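You operate a simulated robot arm through the tools that you are given. There is no shell and no other tool. Be economical: measure what you need, move in short steps, check, and stop when the job is done.

The job below is to be done with a simulated two-armed robot. You get a single attempt, and the scene is never put back.

## Task
On the free end of the island bench, fold the blue cloth in half, so that its two long edges meet.

It is judged by the outcome, as a careful person would: the job done as asked, and still so three seconds after it is handed in. It fails if anything else is knocked over, pushed out of place, dropped, spilled or broken. Flat cloth is picked up by pressing the open fingertips on it (5 to 10 N) and closing them slowly along it; thin cloth reads only 2 to 8 mm in the jaws.

## Robot
Two 7-joint arms with two-finger parallel grippers on one trunk, on a base that drives. Base frame: it is fixed to the floor where the robot stands at the start and does not move with it; the origin is under the middle of the robot, x ahead of it, y to its left, z up. Readings come in m, degrees, newtons and seconds.
The left shoulder is at the start at [0.06, 0.189, 1.078], the right one opposite. Places, roughly: free end of the island bench [0.6, 0.2, 0.8]. Payload 3.43 kg a hand.
The TCP of each hand is the grasp point between the finger pads, 0.03 m short of the fingertips. In the tool frame z runs along the fingers and y along their closing line. The gripper opens to 0.094 m. The fingers are 0.028 m wide and 0.01 m thick; the gripper's body (0.05 by 0.096 m) begins 0.055 m behind the TCP.
Orientation is that of the tool frame in the base frame, as a unit quaternion [w, x, y, z]. With the fingers straight down and closing along the base's y, the tool's x points along the base's -x, its y along +y and its z along -z.

## Interface
- The arms move only by the tool play_rows. It takes "left_motion", "right_motion" or both (then of equal length, played together; a hand with none holds still); each is a list of rows, each a list of 3 entries, a list of its own where there are three numbers: the shift along the tool's x, y, z in m, then the turn, a rotation vector about the tool's x, y, z in degrees, then the finger opening in m, from 0 to 0.094. In form: [[[tx, ty, tz], [rx, ry, rz], grip], ...]. A call has 1 to 8 rows; each row shifts and turns the commanded pose from where the row before left it, along the tool's axes as they then stand. A row lasts 0.2 s, in which the tool goes at most 0.05 m and 8.6 degrees; a call with a longer step from one row to the next is refused whole, and so is a gripper value outside its range. A pose out of reach is approached as far as the arm can. The call stops where the force on the tool passes 40 N (or 10 N more than at its start, if that is more) or the arm is blocked; 0.2 s more then pass. Each finger travels about 0.153 m/s and halts on what it meets, pressing with about 34 N; the grip force reading is that of the motor and also rises with nothing between the fingers. The clock runs only during rows and for 0.2 s after the last one: add rows that do not move to give the fingers time. It gives the time, the measured TCP pose, the force on the tool (base axes), the opening and the grip force at its end, in the units of the frame above (readings bear some noise), with the torque about the TCP (base axes, N m) and any sound that the robot's microphone picked up.
- Cameras (640 x 400 px; columns grow to the right, rows downward): "scene" is now at [0.0122, 0.0043, 1.6191]; the picture's right is [0.08, -1.00, 0.00], its down [-0.82, -0.07, -0.56] and it looks along [0.56, 0.05, -0.83] (base axes); focal length 264 px, centre (320, 200). "left" rides on the left gripper at [0.076, -0.014, -0.102] in its tool frame; the picture's right is [0.18, 0.98, 0.00], its down [-0.75, 0.14, -0.64] and it looks along [-0.63, 0.12, 0.77] (tool axes); focal length 243 px, centre (320, 200). "right" rides on the right gripper at [0.076, 0.014, -0.102] in its tool frame; the picture's right is [-0.18, 0.98, 0.00], its down [-0.75, -0.14, -0.64] and it looks along [-0.63, -0.12, 0.77] (tool axes); focal length 243 px, centre (320, 200).
- capture(camera): a new picture of that camera. The clock stands still meanwhile.
- move_column(by): slides the trunk up (or, below 0, down) by that many m; the arms and the scene camera ride with it, the base frame stays. It gives what a move gives, with no picture.
- roll_base(legs): drives the robot by 1 to 6 legs, each [ahead, left, turn to the left] in m, m and degrees, along the robot's own axes; the way and the turn of a leg run together, so that a leg with both is an arc; at most 1.5 m and 180 degrees a leg. The arms and the cameras ride along, it lands a little off, and it stops where it bumps. It gives what a move gives.
- head_to(pan, tilt): turns the head with the scene camera to pan (to the left, within 86 degrees either way) and tilt (down, from -29 to 69), counted from straight ahead of the robot. It gives what a move gives.
- pixel_to_xyz(camera, pixels): there is no depth. For up to 12 entries [column, row, z] of the newest picture of that camera ("zoom" is the newest enlarged one), the place [x, y] in the base frame at which the ray of that pixel passes the height z, good to about 0.002 m. The clock stands still meanwhile.
- enlarge(camera, box): a new picture of the part [left, top, right, bottom] of that camera's present view, enlarged. The clock stands still meanwhile.
- sign_off(): hands the job in; it is judged then, once.

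Go step by step. Measure first, check grasps and placings, and put right what went wrong. The budget is 80 turns and 58 pictures, counting those below and the enlarged ones. Unless the task says otherwise, let go and move clear before handing in, and close with one line.

The tools are called as a command line: name --argument value ..., lists and objects as JSON in quotes. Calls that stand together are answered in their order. play_rows: Moves the arms, as the interface text tells. Its arguments: {"type":"object","properties":{"left_motion":{"type":"array","items":{"type":"array"}},"right_motion":{"type":"array","items":{"type":"array"}}},"required":[]} The other tools are called the same way: move_column (by) slides the trunk up or down; roll_base (legs) drives the base; head_to (pan, tilt) turns the head that bears the scene camera; capture (camera) takes a picture; pixel_to_xyz (camera, pixels) gives the place at which the rays of pixels pass given heights; enlarge (camera, box) takes an enlarged picture of a part of a camera's view; sign_off () hands the job in.

At the start:

```text
t: 0.0
left_position: [0.4868, 0.3238, 0.9848]
left_orientation: [0.0, 0.0, 1.0, 0.0]
left_ft_force: [0.6, -0.6, 0.6]
left_moment: [-0.02, -0.01, 0.0]
left_grip_width: 0.094
left_gripper_force: 0.1
right_position: [0.3334, -0.1043, 0.9782]
right_orientation: [-0.001, 0.0, 1.0, 0.0]
right_ft_force: [-0.9, -0.1, 0.0]
right_moment: [0.0, 0.0, 0.0]
right_grip_width: 0.0943
right_gripper_force: 0.0
trunk travel left (down, up): [-0.75, 0.24]
robot x, y, heading: [0.0036, 0.0035, 0.1]
head pan, tilt: [4.8, 55.8]
```

scene: 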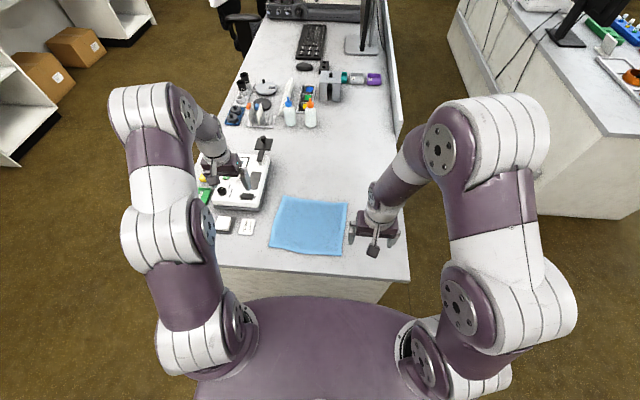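
right: 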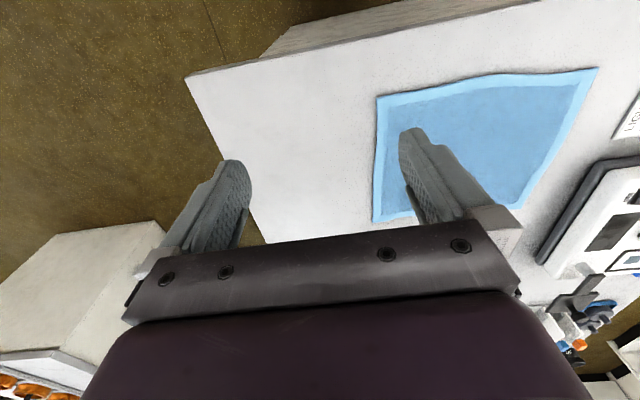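
left: 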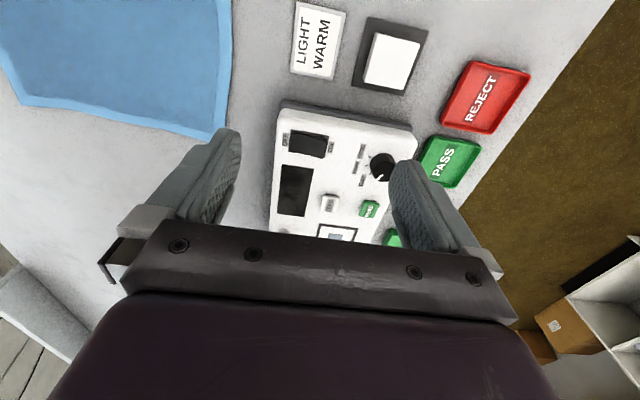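

The blue cloth shows at about (269..348, 196..256) in the scene picture. I'll enlarge it to measure its corners.

enlarge --camera "scene" --box '[200, 150, 420, 288]'

pixel_to_xyz --camera "scene" --pixels '[[283, 196, 0.712], [348, 202, 0.712], [340, 256, 0.712], [269, 247, 0.712], [410, 280, 0.71], [218, 265, 0.71]]'

```text
2.90 times, centred on (310, 219) of scene
```

zoom: 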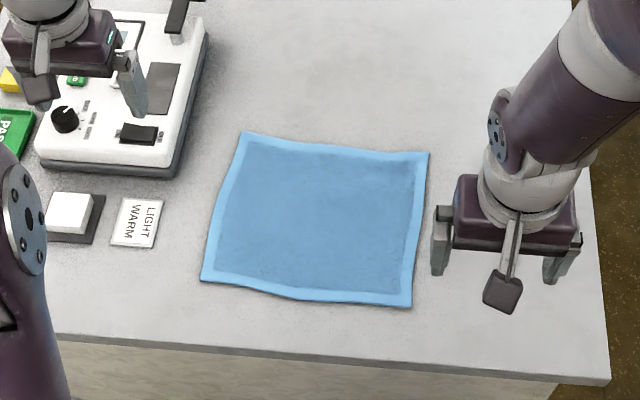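

```text
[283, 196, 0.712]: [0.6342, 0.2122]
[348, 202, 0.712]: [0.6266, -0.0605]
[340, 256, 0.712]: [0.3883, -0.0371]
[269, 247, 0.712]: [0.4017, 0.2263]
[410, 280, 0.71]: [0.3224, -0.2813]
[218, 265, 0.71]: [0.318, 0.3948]
```

pixel_to_xyz --camera "zoom" --pixels '[[243, 132, 0.712], [429, 153, 0.712], [411, 306, 0.712], [200, 280, 0.712], [330, 143, 0.712], [300, 298, 0.712], [420, 225, 0.712], [218, 205, 0.712], [156, 247, 0.712], [163, 197, 0.712], [175, 178, 0.712], [208, 40, 0.74]]'

```text
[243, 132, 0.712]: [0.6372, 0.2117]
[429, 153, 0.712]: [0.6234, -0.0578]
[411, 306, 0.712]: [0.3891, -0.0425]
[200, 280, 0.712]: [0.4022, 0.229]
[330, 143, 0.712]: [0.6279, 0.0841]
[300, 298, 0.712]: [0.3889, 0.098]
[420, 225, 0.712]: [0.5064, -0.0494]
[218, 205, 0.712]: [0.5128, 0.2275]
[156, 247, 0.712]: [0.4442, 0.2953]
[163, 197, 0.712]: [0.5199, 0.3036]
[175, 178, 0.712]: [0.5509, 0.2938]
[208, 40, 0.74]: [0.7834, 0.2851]
```

The cloth's corners are about (0.637, 0.212), (0.623, -0.058), (0.389, -0.043) and (0.402, 0.229), so its long edges (0.27 m) are the far and near ones. I'll fold the far edge toward me. The far corners are at the limit of reach, so I'll first roll ahead a little.

roll_base --legs '[[0.07, 0.0, 0.0]]'

```text
t: 1.0
left_position: [0.557, 0.3241, 0.9849]
left_orientation: [0.0, 0.0, 1.0, 0.0]
left_ft_force: [0.4, 0.5, -0.4]
left_moment: [-0.01, 0.01, 0.04]
left_grip_width: 0.0942
left_gripper_force: 0.1
right_position: [0.403, -0.1033, 0.9771]
right_orientation: [0.0, 0.0, 1.0, 0.0]
right_ft_force: [0.2, -0.8, -0.5]
right_moment: [0.0, 0.03, -0.03]
right_grip_width: 0.0939
right_gripper_force: 0.1
trunk travel left (down, up): [-0.75, 0.24]
robot x, y, heading: [0.0657, 0.0014, -0.2]
head pan, tilt: [4.8, 55.8]
```

The base rolled cleanly to x = 0.066. I'll bring both hands above the far corners and turn them so that the fingers close along base x, with the cameras outward.

play_rows --left_motion '[[[-0.011, -0.0278, 0.025], [0, 0, 0], 0.094], [[-0.011, -0.0278, 0.025], [0, 0, 0], 0.094], [[-0.011, -0.0278, 0.025], [0, 0, 0], 0.094], [[-0.011, -0.0278, 0.025], [0, 0, 0], 0.094], [[-0.011, -0.0278, 0.025], [0, 0, 0], 0.094], [[0, 0, 0], [0, 0, 8.5], 0.094], [[0, 0, 0], [0, 0, 8.5], 0.094], [[0, 0, 0], [0, 0, 8.5], 0.094]]' --right_motion '[[[-0.0394, 0.0146, 0.0234], [0, 0, 0], 0.094], [[-0.0394, 0.0146, 0.0234], [0, 0, 0], 0.094], [[-0.0394, 0.0146, 0.0234], [0, 0, 0], 0.094], [[-0.0394, 0.0146, 0.0234], [0, 0, 0], 0.094], [[-0.0394, 0.0146, 0.0234], [0, 0, 0], 0.094], [[0, 0, 0], [0, 0, -8.5], 0.094], [[0, 0, 0], [0, 0, -8.5], 0.094], [[0, 0, 0], [0, 0, -8.5], 0.094]]'

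play_rows --left_motion '[[[0, 0, 0], [0, 0, 8.06], 0.06], [[0, 0, 0], [0, 0, 8.06], 0.06], [[0, 0, 0], [0, 0, 8.06], 0.06], [[0, 0, 0], [0, 0, 8.06], 0.06], [[0, 0, 0], [0, 0, 8.06], 0.06], [[0, 0, 0], [0, 0, 8.06], 0.06], [[0, 0, 0], [0, 0, 8.06], 0.06], [[0, 0, 0], [0, 0, 8.06], 0.06]]' --right_motion '[[[0, 0, 0], [0, 0, -8.06], 0.06], [[0, 0, 0], [0, 0, -8.06], 0.06], [[0, 0, 0], [0, 0, -8.06], 0.06], [[0, 0, 0], [0, 0, -8.06], 0.06], [[0, 0, 0], [0, 0, -8.06], 0.06], [[0, 0, 0], [0, 0, -8.06], 0.06], [[0, 0, 0], [0, 0, -8.06], 0.06], [[0, 0, 0], [0, 0, -8.06], 0.06]]'

capture --camera "scene"

```text
t: 2.8
left_position: [0.6111, 0.1852, 0.8593]
left_orientation: [0.0, 0.221, 0.975, 0.0]
left_ft_force: [-0.4, -0.3, 0.5]
left_moment: [0.0, -0.01, 0.02]
left_grip_width: 0.0942
left_gripper_force: 0.1
right_position: [0.6002, -0.0312, 0.8599]
right_orientation: [0.0, -0.222, 0.975, 0.0]
right_ft_force: [0.2, -0.1, -0.1]
right_moment: [0.0, 0.01, -0.01]
right_grip_width: 0.0942
right_gripper_force: 0.1
trunk travel left (down, up): [-0.75, 0.24]
robot x, y, heading: [0.0686, 0.0001, -0.1]
head pan, tilt: [4.8, 55.8]
```

```text
t: 4.6
left_position: [0.6103, 0.1845, 0.8596]
left_orientation: [0.0, 0.707, 0.707, 0.0]
left_ft_force: [-1.0, 0.3, 0.2]
left_moment: [-0.02, -0.01, 0.0]
left_grip_width: 0.0601
left_gripper_force: 0.1
right_position: [0.6002, -0.03, 0.8599]
right_orientation: [-0.001, 0.708, -0.706, 0.0]
right_ft_force: [0.1, 0.5, -0.6]
right_moment: [-0.02, 0.01, 0.02]
right_grip_width: 0.0601
right_gripper_force: 0.1
trunk travel left (down, up): [-0.75, 0.24]
robot x, y, heading: [0.0719, -0.0002, -0.0]
head pan, tilt: [4.8, 55.8]
```

```text
53 pictures are left
```

scene: 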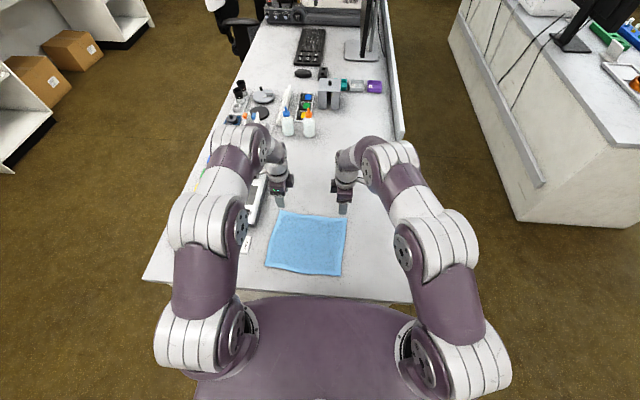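

Both hands are in place and the cloth shows clearly. I'll measure the far edge through the hand cameras.

capture --camera "left"

capture --camera "right"

enlarge --camera "scene" --box '[240, 180, 380, 290]'

```text
52 pictures are left
```

left: 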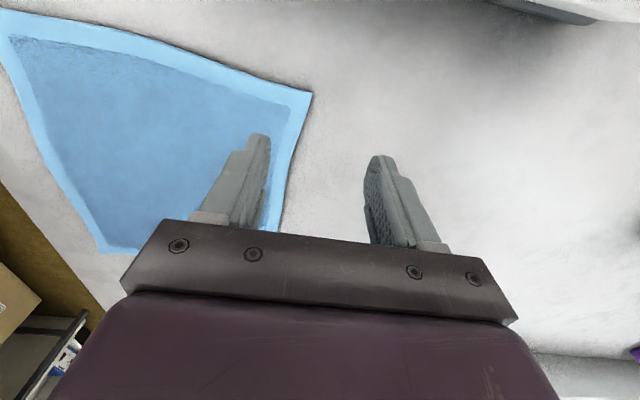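

```text
51 pictures are left
```

right: 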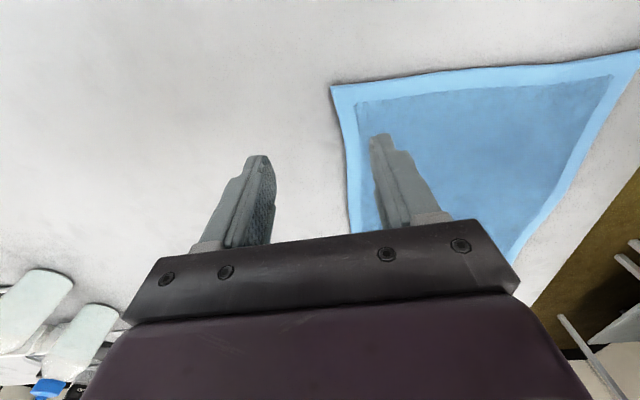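

```text
3.64 times, centred on (310, 235) of scene
```

zoom: 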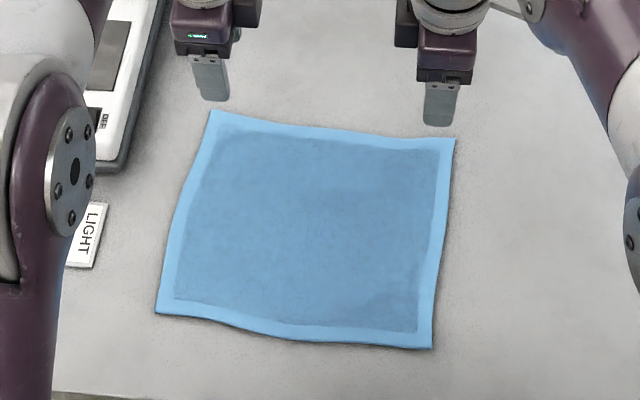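

pixel_to_xyz --camera "zoom" --pixels '[[210, 109, 0.712], [456, 138, 0.712], [432, 348, 0.712], [155, 312, 0.712], [330, 130, 0.712], [235, 117, 0.712], [425, 138, 0.712], [300, 338, 0.712]]'

pixel_to_xyz --camera "left" --pixels '[[312, 92, 0.712], [297, 150, 0.712], [280, 220, 0.712], [0, 5, 0.712], [108, 254, 0.712]]'

pixel_to_xyz --camera "right" --pixels '[[331, 86, 0.712], [343, 130, 0.712], [350, 230, 0.712], [640, 50, 0.712], [512, 260, 0.712]]'

```text
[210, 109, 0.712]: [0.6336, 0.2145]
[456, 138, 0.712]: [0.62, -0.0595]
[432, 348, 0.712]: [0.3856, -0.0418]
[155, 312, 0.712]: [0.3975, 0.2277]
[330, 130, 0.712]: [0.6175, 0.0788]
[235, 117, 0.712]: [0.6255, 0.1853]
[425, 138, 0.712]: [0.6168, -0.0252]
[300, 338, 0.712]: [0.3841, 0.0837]
```

```text
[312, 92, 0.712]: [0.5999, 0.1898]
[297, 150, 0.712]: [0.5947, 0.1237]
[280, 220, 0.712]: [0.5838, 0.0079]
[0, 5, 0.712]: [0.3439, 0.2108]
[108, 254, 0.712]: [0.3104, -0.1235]
```

```text
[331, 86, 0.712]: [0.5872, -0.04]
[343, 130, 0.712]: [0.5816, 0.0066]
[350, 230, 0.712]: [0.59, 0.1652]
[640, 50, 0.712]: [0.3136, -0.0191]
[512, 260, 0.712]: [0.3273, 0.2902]
```

The scene and hand cameras disagree by about 0.03 m if I assume z = 0.712, which suggests that the cloth is higher. I'll test several heights.

pixel_to_xyz --camera "zoom" --pixels '[[210, 109, 0.74], [456, 138, 0.74], [210, 109, 0.76], [456, 138, 0.76], [210, 109, 0.78], [456, 138, 0.78], [155, 312, 0.76], [432, 348, 0.76]]'

pixel_to_xyz --camera "left" --pixels '[[312, 92, 0.74], [312, 92, 0.76], [312, 92, 0.78], [297, 150, 0.76], [280, 220, 0.76]]'

pixel_to_xyz --camera "right" --pixels '[[331, 86, 0.74], [331, 86, 0.76], [331, 86, 0.78], [343, 130, 0.76], [350, 230, 0.76]]'

```text
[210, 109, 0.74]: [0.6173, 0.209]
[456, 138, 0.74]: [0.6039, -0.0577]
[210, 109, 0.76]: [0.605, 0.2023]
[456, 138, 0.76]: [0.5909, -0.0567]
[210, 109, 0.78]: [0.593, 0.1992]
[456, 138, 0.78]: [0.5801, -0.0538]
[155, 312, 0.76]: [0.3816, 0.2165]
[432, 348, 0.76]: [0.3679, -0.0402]
```

```text
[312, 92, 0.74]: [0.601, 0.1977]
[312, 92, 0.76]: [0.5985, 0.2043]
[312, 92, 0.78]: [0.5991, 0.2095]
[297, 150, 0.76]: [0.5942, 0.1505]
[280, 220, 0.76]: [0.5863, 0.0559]
```

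```text
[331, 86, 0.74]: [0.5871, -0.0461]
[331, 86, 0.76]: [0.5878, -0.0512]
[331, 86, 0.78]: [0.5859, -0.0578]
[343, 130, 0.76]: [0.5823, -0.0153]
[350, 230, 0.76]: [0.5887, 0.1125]
```

The views agree at z ≈ 0.765, so the far corners are about (0.601, 0.203) and (0.588, -0.054), and the near ones about (0.380, 0.216) and (0.366, -0.040). I'll lower both hands to about 12 mm above the surface with the jaws straddling the edge at 0.024 m opening.

play_rows --left_motion '[[[-0.002, -0.01, 0.02], [0, 0, 0], 0.024], [[-0.002, -0.009, 0.02], [0, 0, 0], 0.024], [[0, 0, 0.01], [0, 0, 0], 0.024], [[0, 0, 0], [0, 0, 0], 0.024]]' --right_motion '[[[0, 0.011, 0.02], [0, 0, 0], 0.024], [[0, 0.011, 0.02], [0, 0, 0], 0.024], [[0, 0, 0.01], [0, 0, 0], 0.024], [[0, 0, 0], [0, 0, 0], 0.024]]'

capture --camera "left"

capture --camera "right"

```text
t: 5.6
left_position: [0.5928, 0.1798, 0.809]
left_orientation: [0.001, 0.707, 0.708, -0.001]
left_ft_force: [-0.5, 0.5, -0.5]
left_moment: [-0.01, 0.0, 0.01]
left_grip_width: 0.024
left_gripper_force: 0.3
right_position: [0.5778, -0.031, 0.8091]
right_orientation: [0.0, -0.706, 0.708, 0.0]
right_ft_force: [0.3, 0.3, 0.5]
right_moment: [0.0, -0.01, -0.01]
right_grip_width: 0.0238
right_gripper_force: 0.1
trunk travel left (down, up): [-0.75, 0.24]
robot x, y, heading: [0.0678, 0.0026, -0.2]
head pan, tilt: [4.8, 55.8]
```

```text
49 pictures are left
```

left: 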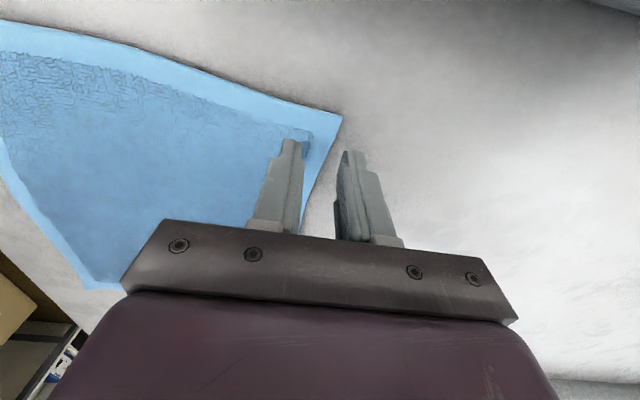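

```text
48 pictures are left
```

right: 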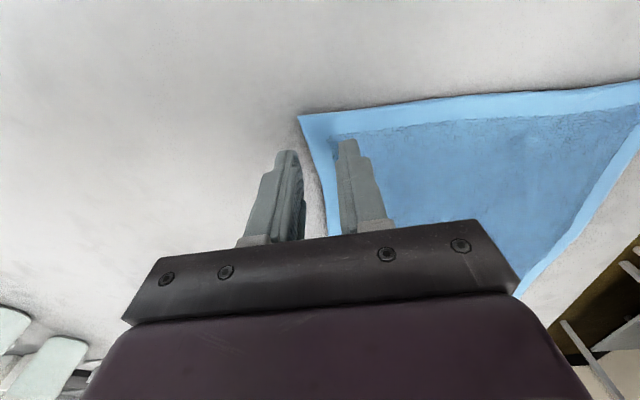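

The cloth edge runs through both jaw gaps, at about (315, 170) in each picture. I'll go down gently to contact.

play_rows --left_motion '[[[0, 0, 0.003], [0, 0, 0], 0.024], [[0, 0, 0.003], [0, 0, 0], 0.024], [[0, 0, 0.003], [0, 0, 0], 0.024], [[0, 0, 0.001], [0, 0, 0], 0.024]]' --right_motion '[[[0, 0, 0.003], [0, 0, 0], 0.024], [[0, 0, 0.003], [0, 0, 0], 0.024], [[0, 0, 0.003], [0, 0, 0], 0.024], [[0, 0, 0.001], [0, 0, 0], 0.024]]'

```text
t: 6.6
left_position: [0.591, 0.1812, 0.7989]
left_orientation: [0.0, 0.707, 0.707, 0.001]
left_ft_force: [0.2, 0.6, 0.3]
left_moment: [0.0, 0.0, -0.02]
left_grip_width: 0.024
left_gripper_force: 0.2
right_position: [0.5774, -0.0292, 0.8001]
right_orientation: [0.001, -0.707, 0.707, 0.0]
right_ft_force: [0.3, -1.0, -0.3]
right_moment: [-0.01, 0.0, -0.01]
right_grip_width: 0.024
right_gripper_force: 0.1
trunk travel left (down, up): [-0.75, 0.24]
robot x, y, heading: [0.0686, 0.0001, 0.0]
head pan, tilt: [4.8, 55.8]
```

play_rows --left_motion '[[[0, 0, 0.001], [0, 0, 0], 0.024], [[0, 0, 0.001], [0, 0, 0], 0.024], [[0, 0, 0.001], [0, 0, 0], 0.024], [[0, 0, 0.001], [0, 0, 0], 0.024]]' --right_motion '[[[0, 0, 0.001], [0, 0, 0], 0.024], [[0, 0, 0.001], [0, 0, 0], 0.024], [[0, 0, 0.001], [0, 0, 0], 0.024], [[0, 0, 0.001], [0, 0, 0], 0.024]]'

```text
t: 7.6
left_position: [0.592, 0.1802, 0.7945]
left_orientation: [0.0, 0.707, 0.707, 0.0]
left_ft_force: [-0.4, 0.8, 0.6]
left_moment: [0.02, 0.01, 0.02]
left_grip_width: 0.0242
left_gripper_force: 0.7
right_position: [0.5776, -0.0314, 0.7957]
right_orientation: [0.001, 0.707, -0.707, 0.0]
right_ft_force: [0.0, 0.2, 0.6]
right_moment: [0.01, 0.01, 0.01]
right_grip_width: 0.0238
right_gripper_force: 0.1
trunk travel left (down, up): [-0.75, 0.24]
robot x, y, heading: [0.0688, -0.0001, 0.4]
head pan, tilt: [4.8, 55.8]
```

There is no contact yet (force below 1 N), so I'll go down another 4 mm.

play_rows --left_motion '[[[0, 0, 0.001], [0, 0, 0], 0.024], [[0, 0, 0.001], [0, 0, 0], 0.024], [[0, 0, 0.001], [0, 0, 0], 0.024], [[0, 0, 0.001], [0, 0, 0], 0.024]]' --right_motion '[[[0, 0, 0.001], [0, 0, 0], 0.024], [[0, 0, 0.001], [0, 0, 0], 0.024], [[0, 0, 0.001], [0, 0, 0], 0.024], [[0, 0, 0.001], [0, 0, 0], 0.024]]'

capture --camera "left"

```text
t: 8.6
left_position: [0.591, 0.1795, 0.7922]
left_orientation: [0.001, 0.708, 0.707, 0.001]
left_ft_force: [0.2, 2.2, 13.7]
left_moment: [0.06, 0.26, -0.02]
left_grip_width: 0.024
left_gripper_force: 0.1
right_position: [0.5778, -0.0309, 0.7931]
right_orientation: [-0.001, 0.708, -0.707, 0.001]
right_ft_force: [0.8, -1.3, 5.2]
right_moment: [-0.04, 0.07, 0.03]
right_grip_width: 0.0235
right_gripper_force: 0.1
trunk travel left (down, up): [-0.75, 0.24]
robot x, y, heading: [0.0729, -0.002, 0.2]
head pan, tilt: [4.8, 55.8]
```

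```text
47 pictures are left
```

left: 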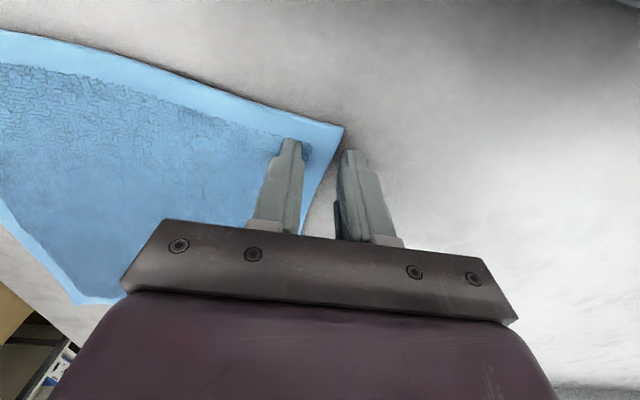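

Both hands are in contact, and the moments show the load on the inner fingers, on the cloth. I'll ease the left hand by 1 mm and close both slowly.

play_rows --left_motion '[[[0, 0, -0.001], [0, 0, 0], 0.022], [[0, 0, 0], [0, 0, 0], 0.019], [[0, 0, 0], [0, 0, 0], 0.016], [[0, 0, 0], [0, 0, 0], 0.013], [[0, 0, 0], [0, 0, 0], 0.01], [[0, 0, 0], [0, 0, 0], 0.007], [[0, 0, 0], [0, 0, 0], 0.003], [[0, 0, 0], [0, 0, 0], 0.0]]' --right_motion '[[[0, 0, 0.0005], [0, 0, 0], 0.022], [[0, 0, 0], [0, 0, 0], 0.019], [[0, 0, 0], [0, 0, 0], 0.016], [[0, 0, 0], [0, 0, 0], 0.013], [[0, 0, 0], [0, 0, 0], 0.01], [[0, 0, 0], [0, 0, 0], 0.007], [[0, 0, 0], [0, 0, 0], 0.003], [[0, 0, 0], [0, 0, 0], 0.0]]'

capture --camera "left"

capture --camera "right"

```text
t: 10.4
left_position: [0.5896, 0.1811, 0.7929]
left_orientation: [0.001, 0.707, 0.707, 0.001]
left_ft_force: [-2.0, -0.6, 6.0]
left_moment: [-0.04, 0.08, 0.0]
left_grip_width: 0.0037
left_gripper_force: 34.4
right_position: [0.5769, -0.0317, 0.7924]
right_orientation: [0.0, 0.707, -0.707, 0.001]
right_ft_force: [-3.4, 0.8, 16.2]
right_moment: [0.06, 0.2, -0.01]
right_grip_width: 0.004
right_gripper_force: 33.5
trunk travel left (down, up): [-0.75, 0.24]
robot x, y, heading: [0.0712, 0.0006, -0.1]
head pan, tilt: [4.8, 55.8]
```

```text
46 pictures are left
```

left: 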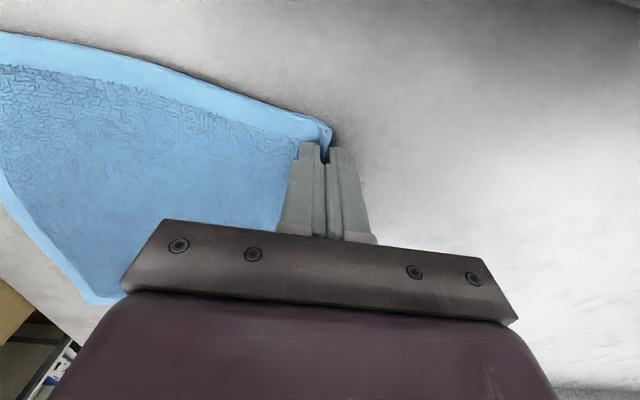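

```text
45 pictures are left
```

right: 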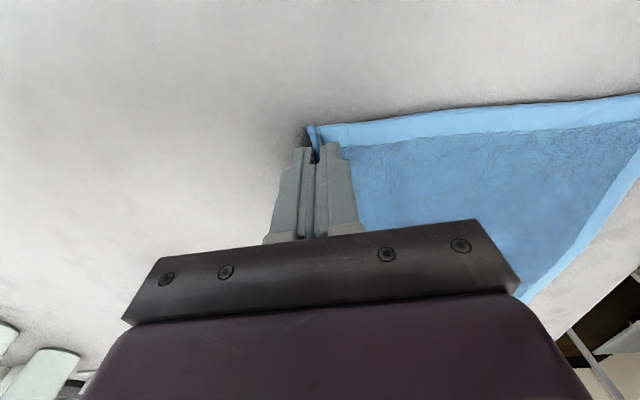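

Both jaws read about 4 mm, and the pictures show the edge standing in them at about (325, 140) and (315, 140). I'll start the arc with the first 30 degrees and check the hold.

play_rows --left_motion '[[[0, -0.0009, -0.0131], [0, 0, 0], 0.0], [[0, -0.0027, -0.0128], [0, 0, 0], 0.0], [[0, -0.0045, -0.0124], [0, 0, 0], 0.0], [[0.0005, -0.0061, -0.0117], [0, 0, 0], 0.0]]' --right_motion '[[[0, 0.0009, -0.0131], [0, 0, 0], 0.0], [[0, 0.0027, -0.0128], [0, 0, 0], 0.0], [[0, 0.0045, -0.0124], [0, 0, 0], 0.0], [[-0.0005, 0.0061, -0.0117], [0, 0, 0], 0.0]]'

capture --camera "scene"

```text
t: 11.4
left_position: [0.5776, 0.1802, 0.8428]
left_orientation: [-0.001, 0.707, 0.708, 0.0]
left_ft_force: [-0.3, -0.9, 0.0]
left_moment: [0.0, -0.04, -0.01]
left_grip_width: 0.0039
left_gripper_force: 34.3
right_position: [0.5634, -0.0302, 0.8426]
right_orientation: [0.0, -0.707, 0.707, 0.001]
right_ft_force: [-0.5, 1.2, -0.5]
right_moment: [0.03, -0.04, -0.04]
right_grip_width: 0.0038
right_gripper_force: 34.4
trunk travel left (down, up): [-0.75, 0.24]
robot x, y, heading: [0.0699, -0.0004, 0.1]
head pan, tilt: [4.8, 55.8]
```

```text
44 pictures are left
```

scene: 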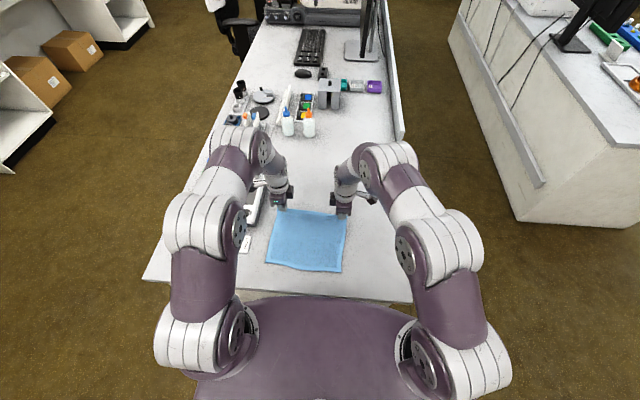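

The grips held (4 mm) and the far edge is lifting. I'll go on to the top of the arc.

play_rows --left_motion '[[[0.0005, -0.0077, -0.0109], [0, 0, 0], 0.0], [[0.0005, -0.0091, -0.0098], [0, 0, 0], 0.0], [[0.0005, -0.0105, -0.0086], [0, 0, 0], 0.0], [[0.0007, -0.0115, -0.0073], [0, 0, 0], 0.0], [[0.0007, -0.0124, -0.0058], [0, 0, 0], 0.0], [[0.0008, -0.0132, -0.0042], [0, 0, 0], 0.0], [[0.0008, -0.0136, -0.0025], [0, 0, 0], 0.0], [[0.0008, -0.0138, -0.0009], [0, 0, 0], 0.0]]' --right_motion '[[[-0.0005, 0.0077, -0.0109], [0, 0, 0], 0.0], [[-0.0005, 0.0091, -0.0098], [0, 0, 0], 0.0], [[-0.0005, 0.0105, -0.0086], [0, 0, 0], 0.0], [[-0.0007, 0.0115, -0.0073], [0, 0, 0], 0.0], [[-0.0007, 0.0124, -0.0058], [0, 0, 0], 0.0], [[-0.0008, 0.0132, -0.0042], [0, 0, 0], 0.0], [[-0.0008, 0.0136, -0.0025], [0, 0, 0], 0.0], [[-0.0008, 0.0138, -0.0009], [0, 0, 0], 0.0]]'

enlarge --camera "scene" --box '[220, 180, 420, 305]'

```text
t: 13.2
left_position: [0.4862, 0.1868, 0.8921]
left_orientation: [0.0, 0.707, 0.708, 0.0]
left_ft_force: [0.1, 0.1, 0.2]
left_moment: [-0.01, 0.01, 0.0]
left_grip_width: 0.0041
left_gripper_force: 33.8
right_position: [0.4711, -0.0255, 0.8916]
right_orientation: [0.0, 0.707, -0.707, 0.0]
right_ft_force: [-0.5, 1.5, 1.3]
right_moment: [0.02, -0.05, 0.0]
right_grip_width: 0.004
right_gripper_force: 34.2
trunk travel left (down, up): [-0.75, 0.24]
robot x, y, heading: [0.0707, 0.0034, -0.2]
head pan, tilt: [4.8, 55.8]
```

```text
3.20 times, centred on (320, 242) of scene
```

zoom: 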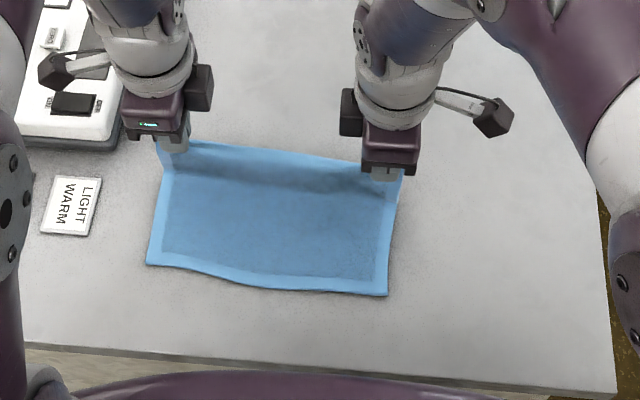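

The cloth hangs neatly from both hands and the near half lies flat. I'll tilt the hands 36 degrees so the fingers point away from me, and measure the near edge.

play_rows --left_motion '[[[0, 0, 0], [-7.2, 0, 0], 0.0], [[0, 0, 0], [-7.2, 0, 0], 0.0], [[0, 0, 0], [-7.2, 0, 0], 0.0], [[0, 0, 0], [-7.2, 0, 0], 0.0], [[0, 0, 0], [-7.2, 0, 0], 0.0]]' --right_motion '[[[0, 0, 0], [7.2, 0, 0], 0.0], [[0, 0, 0], [7.2, 0, 0], 0.0], [[0, 0, 0], [7.2, 0, 0], 0.0], [[0, 0, 0], [7.2, 0, 0], 0.0], [[0, 0, 0], [7.2, 0, 0], 0.0]]'

pixel_to_xyz --camera "zoom" --pixels '[[146, 264, 0.765], [388, 295, 0.765], [260, 286, 0.765], [175, 267, 0.765], [360, 294, 0.765]]'

enlarge --camera "scene" --box '[220, 180, 420, 305]'

```text
t: 14.4
left_position: [0.4855, 0.1864, 0.8919]
left_orientation: [0.219, 0.672, 0.672, 0.219]
left_ft_force: [0.0, -1.2, -0.1]
left_moment: [0.01, 0.08, 0.0]
left_grip_width: 0.0036
left_gripper_force: 33.9
right_position: [0.4716, -0.0249, 0.8926]
right_orientation: [-0.218, 0.673, -0.672, 0.219]
right_ft_force: [0.2, 1.2, 0.9]
right_moment: [0.02, 0.12, 0.0]
right_grip_width: 0.0034
right_gripper_force: 34.3
trunk travel left (down, up): [-0.75, 0.24]
robot x, y, heading: [0.0709, -0.0009, -0.0]
head pan, tilt: [4.8, 55.8]
```

```text
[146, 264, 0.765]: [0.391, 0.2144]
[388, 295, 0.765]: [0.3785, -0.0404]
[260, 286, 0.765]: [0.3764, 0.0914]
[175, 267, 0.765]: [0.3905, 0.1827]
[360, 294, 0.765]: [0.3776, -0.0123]
```

```text
3.20 times, centred on (320, 242) of scene
```

zoom: 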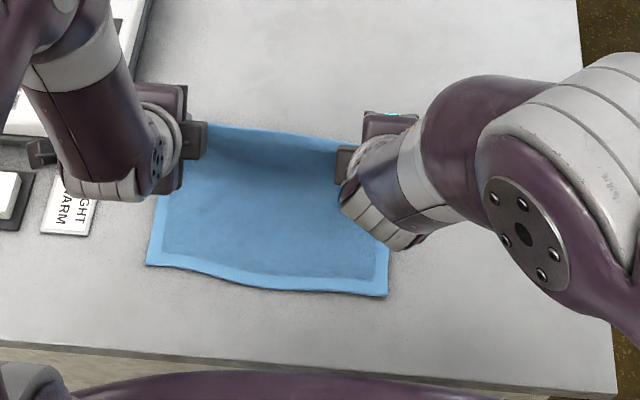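

The near edge now lies at x ≈ 0.390 (left) and 0.378 (right), and the tilt is right. I'll take most of the descending arc, then check.

play_rows --left_motion '[[[0.0008, -0.0169, -0.01], [0, 0, 0], 0.0], [[0.0008, -0.0183, -0.0069], [0, 0, 0], 0.0], [[0.0008, -0.019, -0.0033], [0, 0, 0], 0.0], [[0.0008, -0.0189, 0.0003], [0, 0, 0], 0.0], [[0.0008, -0.0182, 0.0039], [0, 0, 0], 0.0], [[0.0008, -0.0168, 0.0074], [0, 0, 0], 0.0]]' --right_motion '[[[-0.001, 0.0169, -0.01], [0, 0, 0], 0.0], [[-0.001, 0.0183, -0.0069], [0, 0, 0], 0.0], [[-0.001, 0.019, -0.0033], [0, 0, 0], 0.0], [[-0.001, 0.0189, 0.0003], [0, 0, 0], 0.0], [[-0.001, 0.0182, 0.0039], [0, 0, 0], 0.0], [[-0.001, 0.0168, 0.0074], [0, 0, 0], 0.0]]'

enlarge --camera "scene" --box '[220, 180, 420, 305]'

capture --camera "left"

capture --camera "right"

```text
t: 15.8
left_position: [0.3932, 0.1915, 0.8352]
left_orientation: [0.219, 0.672, 0.673, 0.219]
left_ft_force: [-0.4, 0.0, -1.1]
left_moment: [-0.01, 0.08, 0.03]
left_grip_width: 0.0036
left_gripper_force: 33.9
right_position: [0.3866, -0.0138, 0.8392]
right_orientation: [0.227, -0.667, 0.675, -0.218]
right_ft_force: [-0.3, 0.1, 0.8]
right_moment: [0.0, 0.08, 0.03]
right_grip_width: 0.0033
right_gripper_force: 33.9
trunk travel left (down, up): [-0.75, 0.24]
robot x, y, heading: [0.0683, 0.0006, -0.2]
head pan, tilt: [4.8, 55.8]
```

```text
3.20 times, centred on (320, 242) of scene
```

zoom: 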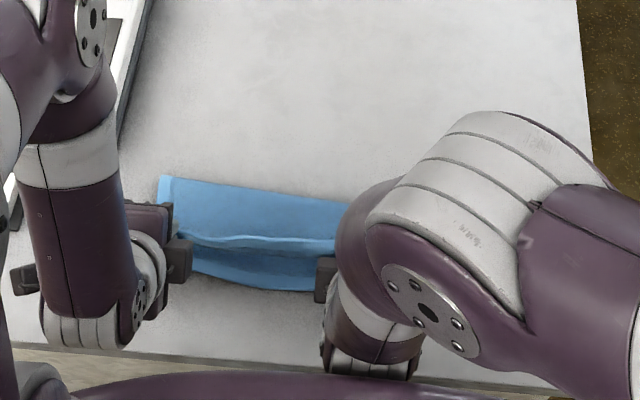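

```text
40 pictures are left
```

left: 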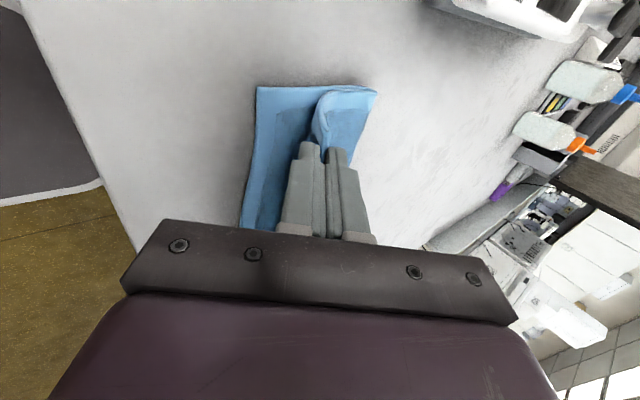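

```text
39 pictures are left
```

right: 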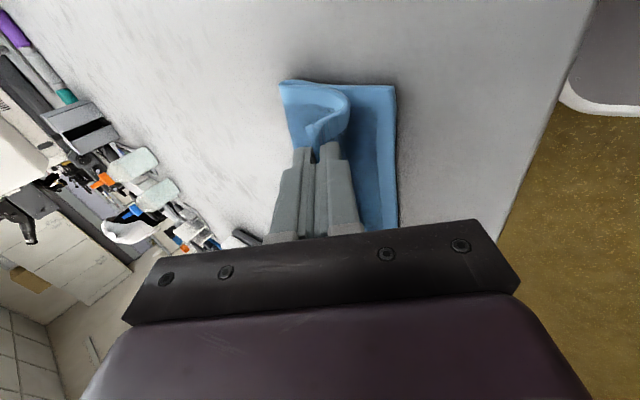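

The right hand lags a bit, since the strongly tilted arm nears its limit. The fold itself looks good, so I'll reduce the tilt to 20 degrees and go straight down most of the way.

play_rows --left_motion '[[[0, 0, 0], [8, 0, 0], 0.0], [[0, 0, 0], [8, 0, 0], 0.0], [[0, -0.0027, 0.0075], [0, 0, 0], 0.0], [[0, -0.0027, 0.0075], [0, 0, 0], 0.0], [[0, -0.0027, 0.0075], [0, 0, 0], 0.0], [[0, 0, 0], [0, 0, 0], 0.0]]' --right_motion '[[[0, 0, 0], [-8, 0, 0], 0.0], [[0, 0, 0], [-8, 0, 0], 0.0], [[0, 0.0027, 0.0075], [0, 0, 0], 0.0], [[0, 0.0027, 0.0075], [0, 0, 0], 0.0], [[0, 0.0027, 0.0075], [0, 0, 0], 0.0], [[0, 0, 0], [0, 0, 0], 0.0]]'

capture --camera "left"

capture --camera "right"

```text
t: 17.2
left_position: [0.3924, 0.1913, 0.8116]
left_orientation: [0.123, 0.696, 0.696, 0.123]
left_ft_force: [0.1, -1.1, -0.5]
left_moment: [0.0, -0.05, -0.03]
left_grip_width: 0.0035
left_gripper_force: 33.9
right_position: [0.3795, -0.0188, 0.8108]
right_orientation: [-0.123, 0.696, -0.696, 0.123]
right_ft_force: [0.2, 0.8, -0.4]
right_moment: [0.02, -0.08, -0.02]
right_grip_width: 0.0036
right_gripper_force: 34.0
trunk travel left (down, up): [-0.75, 0.24]
robot x, y, heading: [0.069, 0.0025, 0.1]
head pan, tilt: [4.8, 55.8]
```

```text
38 pictures are left
```

left: 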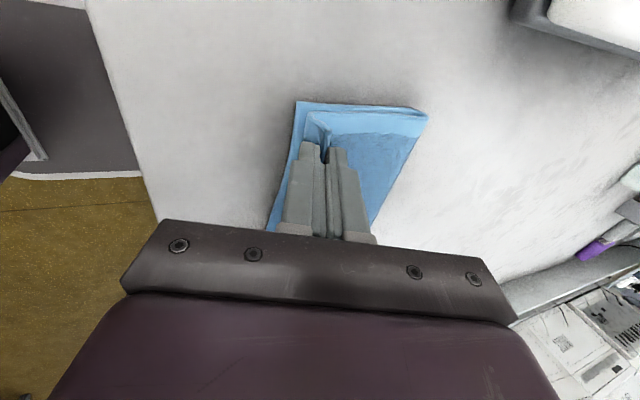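

```text
37 pictures are left
```

right: 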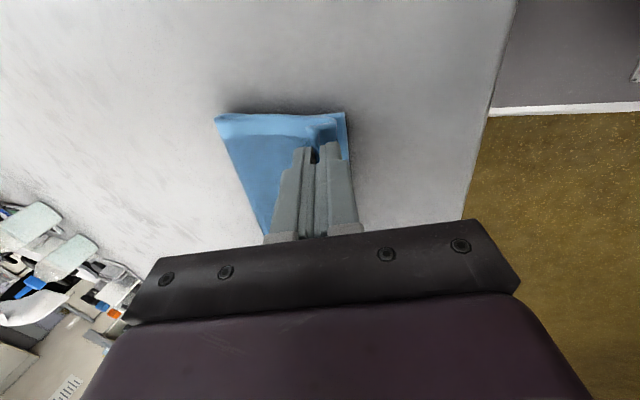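

The upper edge sits just inside the lower edge at both ends. I'll measure the lower near corners.

pixel_to_xyz --camera "left" --pixels '[[296, 102, 0.764], [428, 115, 0.77], [306, 112, 0.775]]'

pixel_to_xyz --camera "right" --pixels '[[347, 113, 0.764], [215, 118, 0.77], [335, 114, 0.775]]'

```text
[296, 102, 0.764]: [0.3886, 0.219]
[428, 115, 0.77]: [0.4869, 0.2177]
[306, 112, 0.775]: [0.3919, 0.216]
```

```text
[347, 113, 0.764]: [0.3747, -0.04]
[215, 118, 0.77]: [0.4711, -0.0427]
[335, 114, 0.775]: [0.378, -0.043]
```

The upper corners, at (0.392, 0.216) and (0.378, -0.043), are within 4 mm of the lower ones, at (0.389, 0.219) and (0.375, -0.040). I'll lower the last bit, 2 mm toward me.

play_rows --left_motion '[[[0.0005, -0.0022, 0.0042], [0, 0, 0], 0.0], [[0.0005, -0.0022, 0.0042], [0, 0, 0], 0.0], [[0.0, -0.0022, 0.0041], [0, 0, 0], 0.0], [[0, 0, 0], [0, 0, 0], 0.0]]' --right_motion '[[[-0.0005, 0.0022, 0.0042], [0, 0, 0], 0.0], [[-0.0005, 0.0022, 0.0042], [0, 0, 0], 0.0], [[0, 0.0022, 0.0041], [0, 0, 0], 0.0], [[0, 0, 0], [0, 0, 0], 0.0]]'

```text
t: 18.2
left_position: [0.3916, 0.192, 0.7976]
left_orientation: [0.124, 0.696, 0.696, 0.124]
left_ft_force: [1.9, -0.4, 6.8]
left_moment: [-0.06, -0.16, 0.01]
left_grip_width: 0.0033
left_gripper_force: 33.9
right_position: [0.3779, -0.0181, 0.7971]
right_orientation: [-0.124, 0.696, -0.696, 0.123]
right_ft_force: [2.6, 0.5, 5.7]
right_moment: [0.03, -0.17, 0.0]
right_grip_width: 0.0035
right_gripper_force: 34.7
trunk travel left (down, up): [-0.75, 0.24]
robot x, y, heading: [0.0693, -0.0005, -0.1]
head pan, tilt: [4.8, 55.8]
```

Both hands touch lightly, with about 6 N. I'll ease up 1 mm and open gently.

play_rows --left_motion '[[[0, 0, -0.0012], [0, 0, 0], 0.0], [[0, 0, 0], [0, 0, 0], 0.006], [[0, 0, 0], [0, 0, 0], 0.009], [[0, 0, 0], [0, 0, 0], 0.012], [[0, 0, 0], [0, 0, 0], 0.016], [[0, 0, 0], [0, 0, 0], 0.016]]' --right_motion '[[[0, 0, -0.0012], [0, 0, 0], 0.0], [[0, 0, 0], [0, 0, 0], 0.006], [[0, 0, 0], [0, 0, 0], 0.009], [[0, 0, 0], [0, 0, 0], 0.012], [[0, 0, 0], [0, 0, 0], 0.016], [[0, 0, 0], [0, 0, 0], 0.016]]'

capture --camera "left"

capture --camera "right"

```text
t: 19.6
left_position: [0.3904, 0.1923, 0.7978]
left_orientation: [0.123, 0.696, 0.697, 0.123]
left_ft_force: [1.7, -1.2, 5.7]
left_moment: [-0.07, -0.04, -0.01]
left_grip_width: 0.014
left_gripper_force: 0.1
right_position: [0.3761, -0.0173, 0.7989]
right_orientation: [0.123, -0.696, 0.696, -0.123]
right_ft_force: [0.4, -0.1, 3.6]
right_moment: [0.0, -0.02, 0.06]
right_grip_width: 0.0152
right_gripper_force: 0.1
trunk travel left (down, up): [-0.75, 0.24]
robot x, y, heading: [0.0688, 0.0008, -0.2]
head pan, tilt: [4.8, 55.8]
```

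```text
36 pictures are left
```

left: 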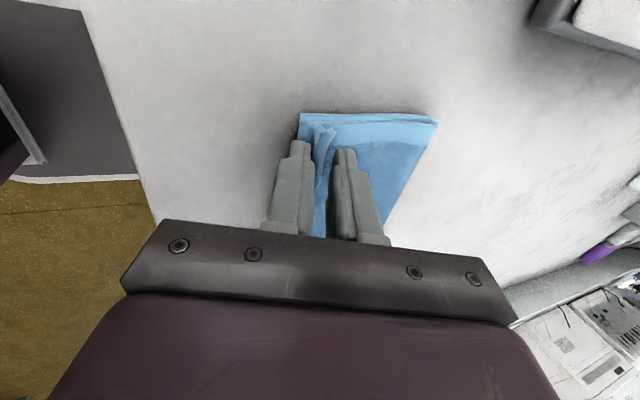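

```text
35 pictures are left
```

right: 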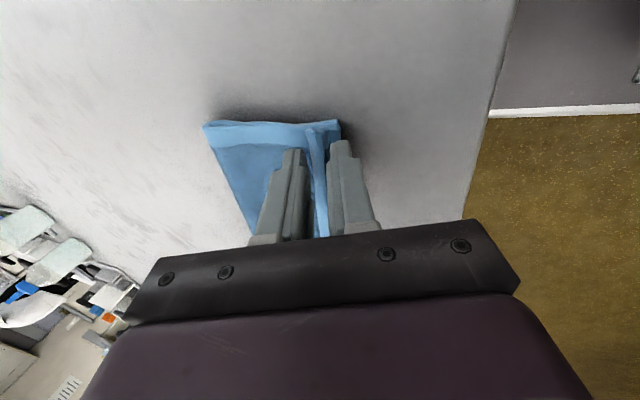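

The jaws are open and the flap still stands between the fingers. I'll retreat straight along the fingers.

play_rows --left_motion '[[[0, 0, -0.004], [0, 0, 0], 0.018], [[0, 0, -0.008], [0, 0, 0], 0.022], [[0, 0, -0.012], [0, 0, 0], 0.022], [[0, 0, -0.02], [0, 0, 0], 0.022], [[0, 0, -0.03], [0, 0, 0], 0.022]]' --right_motion '[[[0, 0, -0.004], [0, 0, 0], 0.018], [[0, 0, -0.008], [0, 0, 0], 0.022], [[0, 0, -0.012], [0, 0, 0], 0.022], [[0, 0, -0.02], [0, 0, 0], 0.022], [[0, 0, -0.03], [0, 0, 0], 0.022]]'

capture --camera "left"

capture --camera "right"

```text
t: 20.8
left_position: [0.364, 0.1928, 0.869]
left_orientation: [0.124, 0.697, 0.696, 0.123]
left_ft_force: [0.6, -0.2, -0.7]
left_moment: [0.0, 0.01, -0.01]
left_grip_width: 0.0219
left_gripper_force: 0.0
right_position: [0.35, -0.0194, 0.8678]
right_orientation: [0.123, -0.696, 0.696, -0.123]
right_ft_force: [-1.1, -0.5, -0.7]
right_moment: [0.02, 0.01, 0.0]
right_grip_width: 0.0221
right_gripper_force: 0.1
trunk travel left (down, up): [-0.75, 0.24]
robot x, y, heading: [0.0704, 0.0019, -0.1]
head pan, tilt: [4.8, 55.8]
```

```text
34 pictures are left
```

left: 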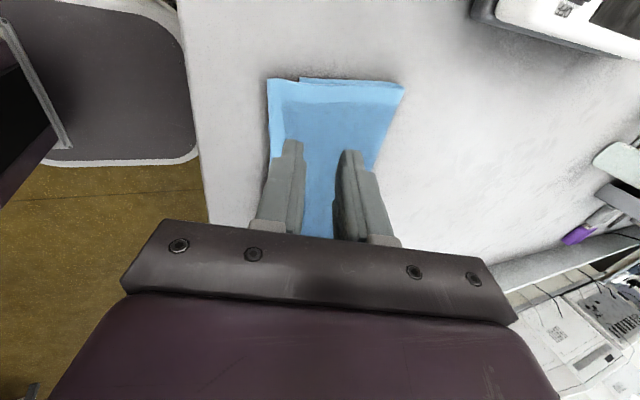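

```text
33 pictures are left
```

right: 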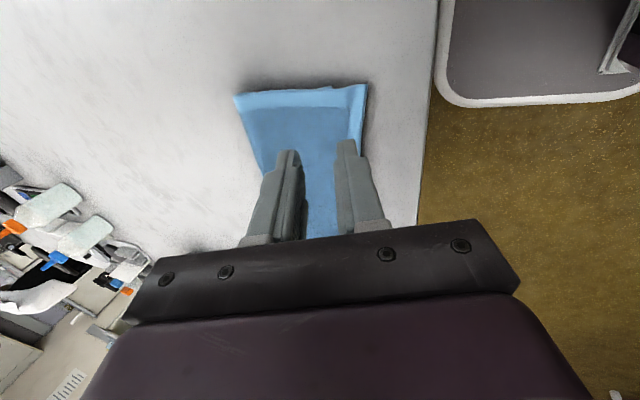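

The flap has fallen flat toward the near edge at both ends. I'll move the hands up and outward and inspect.

play_rows --left_motion '[[[0, 0.01, -0.028], [0, 0, 0], 0.03], [[0, 0.01, -0.028], [0, 0, 0], 0.03], [[0.025, 0.01, -0.028], [0, 0, 0], 0.03], [[0.04, 0.005, -0.014], [0, 0, 0], 0.03], [[0.04, 0, 0], [0, 0, 0], 0.03], [[0.04, 0, 0], [0, 0, 0], 0.03]]' --right_motion '[[[0, -0.01, -0.028], [0, 0, 0], 0.03], [[0, -0.01, -0.028], [0, 0, 0], 0.03], [[0.025, -0.01, -0.028], [0, 0, 0], 0.03], [[0.04, -0.005, -0.014], [0, 0, 0], 0.03], [[0.04, 0, 0], [0, 0, 0], 0.03], [[0.04, 0, 0], [0, 0, 0], 0.03]]'

enlarge --camera "scene" --box '[240, 205, 400, 305]'

```text
t: 22.2
left_position: [0.3633, 0.3389, 0.9716]
left_orientation: [0.122, 0.696, 0.697, 0.123]
left_ft_force: [0.6, -0.2, 0.0]
left_moment: [0.0, 0.01, -0.02]
left_grip_width: 0.0301
left_gripper_force: 0.0
right_position: [0.3509, -0.1624, 0.972]
right_orientation: [0.122, -0.695, 0.698, -0.124]
right_ft_force: [1.2, 0.4, 0.1]
right_moment: [-0.02, 0.0, 0.01]
right_grip_width: 0.03
right_gripper_force: 0.1
trunk travel left (down, up): [-0.75, 0.24]
robot x, y, heading: [0.0663, -0.0016, 0.0]
head pan, tilt: [4.8, 55.8]
```

```text
4.00 times, centred on (320, 255) of scene
```

zoom: 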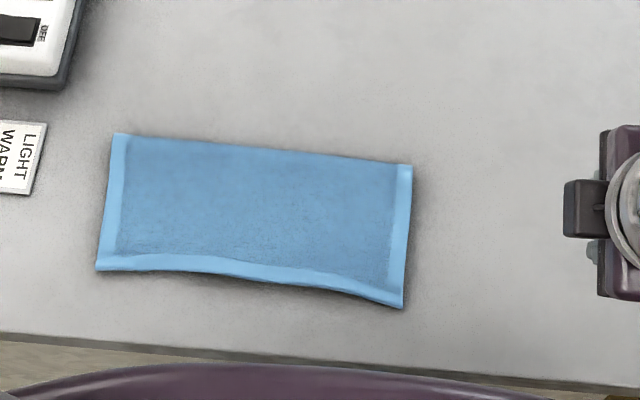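

The fold looks clean, and no lower layer shows past the upper edge. I'll check for overshoot by measuring, and with a side look from the left hand camera.

pixel_to_xyz --camera "zoom" --pixels '[[96, 270, 0.768], [402, 308, 0.768], [114, 133, 0.768], [412, 165, 0.768], [240, 275, 0.768], [260, 147, 0.768]]'

capture --camera "left"

capture --camera "right"

capture --camera "scene"

```text
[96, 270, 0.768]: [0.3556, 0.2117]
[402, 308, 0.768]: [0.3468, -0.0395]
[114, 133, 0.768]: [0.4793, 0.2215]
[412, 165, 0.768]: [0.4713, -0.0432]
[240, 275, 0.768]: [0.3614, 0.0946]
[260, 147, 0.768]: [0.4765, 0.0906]
```

```text
31 pictures are left
```

left: 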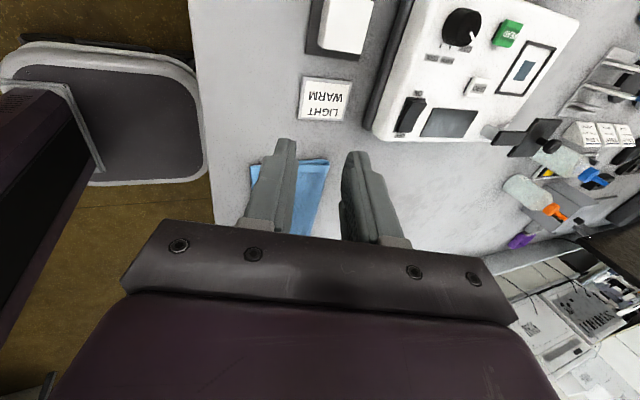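

```text
30 pictures are left
```

right: 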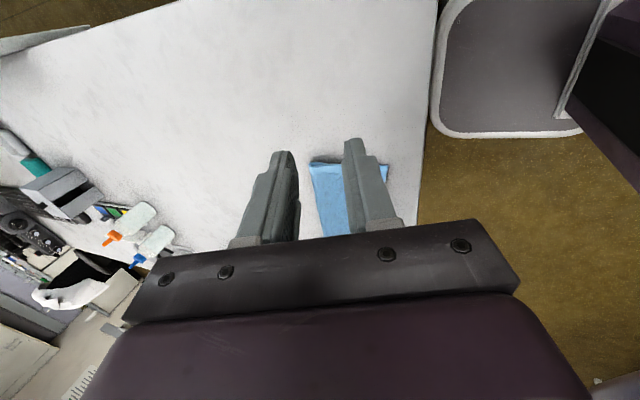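

```text
29 pictures are left
```

scene: 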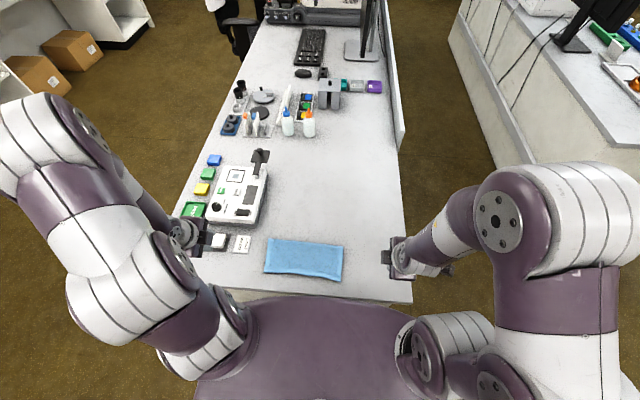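

The upper edge lies at x ≈ 0.356/0.347, while the lower near edge was at about 0.389/0.375, so the upper layer overshoots by some 2–3 cm. Since it overhangs, I can take hold of it alone again, so I'll bring the hands back over that edge, pointing straight down.

play_rows --left_motion '[[[-0.049, 0, 0], [6.67, 0, 0], 0.02], [[-0.049, 0, 0], [6.67, 0, 0], 0.02], [[-0.049, 0, 0], [6.67, 0, 0], 0.02], [[0, 0, 0.037], [0, 0, 0], 0.02], [[0, 0, 0.037], [0, 0, 0], 0.02], [[0, 0, 0.037], [0, 0, 0], 0.02], [[0, 0, 0], [0, 0, 0], 0.02]]' --right_motion '[[[-0.0485, 0, 0], [-6.67, 0, 0], 0.02], [[-0.0485, 0, 0], [-6.67, 0, 0], 0.02], [[-0.0485, 0, 0], [-6.67, 0, 0], 0.02], [[0, 0, 0.037], [0, 0, 0], 0.02], [[0, 0, 0.037], [0, 0, 0], 0.02], [[0, 0, 0.037], [0, 0, 0], 0.02], [[0, 0, 0], [0, 0, 0], 0.02]]'

enlarge --camera "left" --box '[180, 50, 500, 250]'

pixel_to_xyz --camera "zoom" --pixels '[[320, 100, 0.765]]'

capture --camera "right"

```text
t: 23.8
left_position: [0.3724, 0.2159, 0.8615]
left_orientation: [0.013, 0.706, 0.707, 0.026]
left_ft_force: [0.7, -0.3, 0.6]
left_moment: [0.01, -0.02, 0.03]
left_grip_width: 0.0201
left_gripper_force: 0.0
left hand out of reach, approached as far as the arm can: row 3
right_position: [0.3332, -0.0404, 0.8402]
right_orientation: [0.001, 0.707, -0.707, 0.001]
right_ft_force: [0.0, -0.9, -0.1]
right_moment: [0.01, -0.01, 0.0]
right_grip_width: 0.02
right_gripper_force: 0.1
right hand out of reach, approached as far as the arm can: row 3
trunk travel left (down, up): [-0.75, 0.24]
robot x, y, heading: [0.0702, -0.0026, 0.1]
head pan, tilt: [4.8, 55.8]
```

```text
2.00 times, centred on (340, 150) of left
```

zoom: 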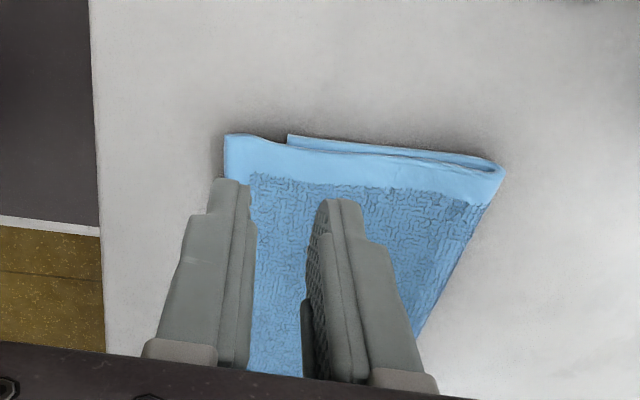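

```text
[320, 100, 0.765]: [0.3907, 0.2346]
```

```text
27 pictures are left
```

right: 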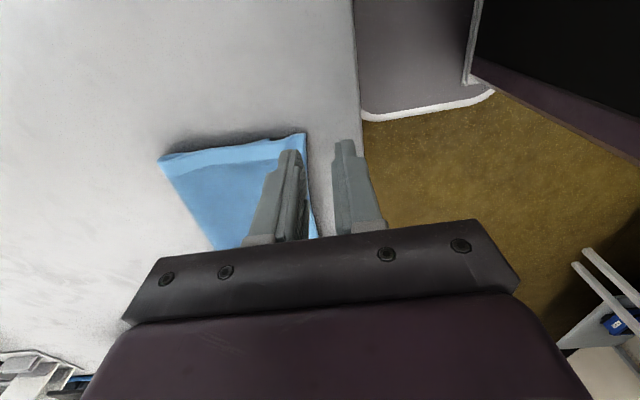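

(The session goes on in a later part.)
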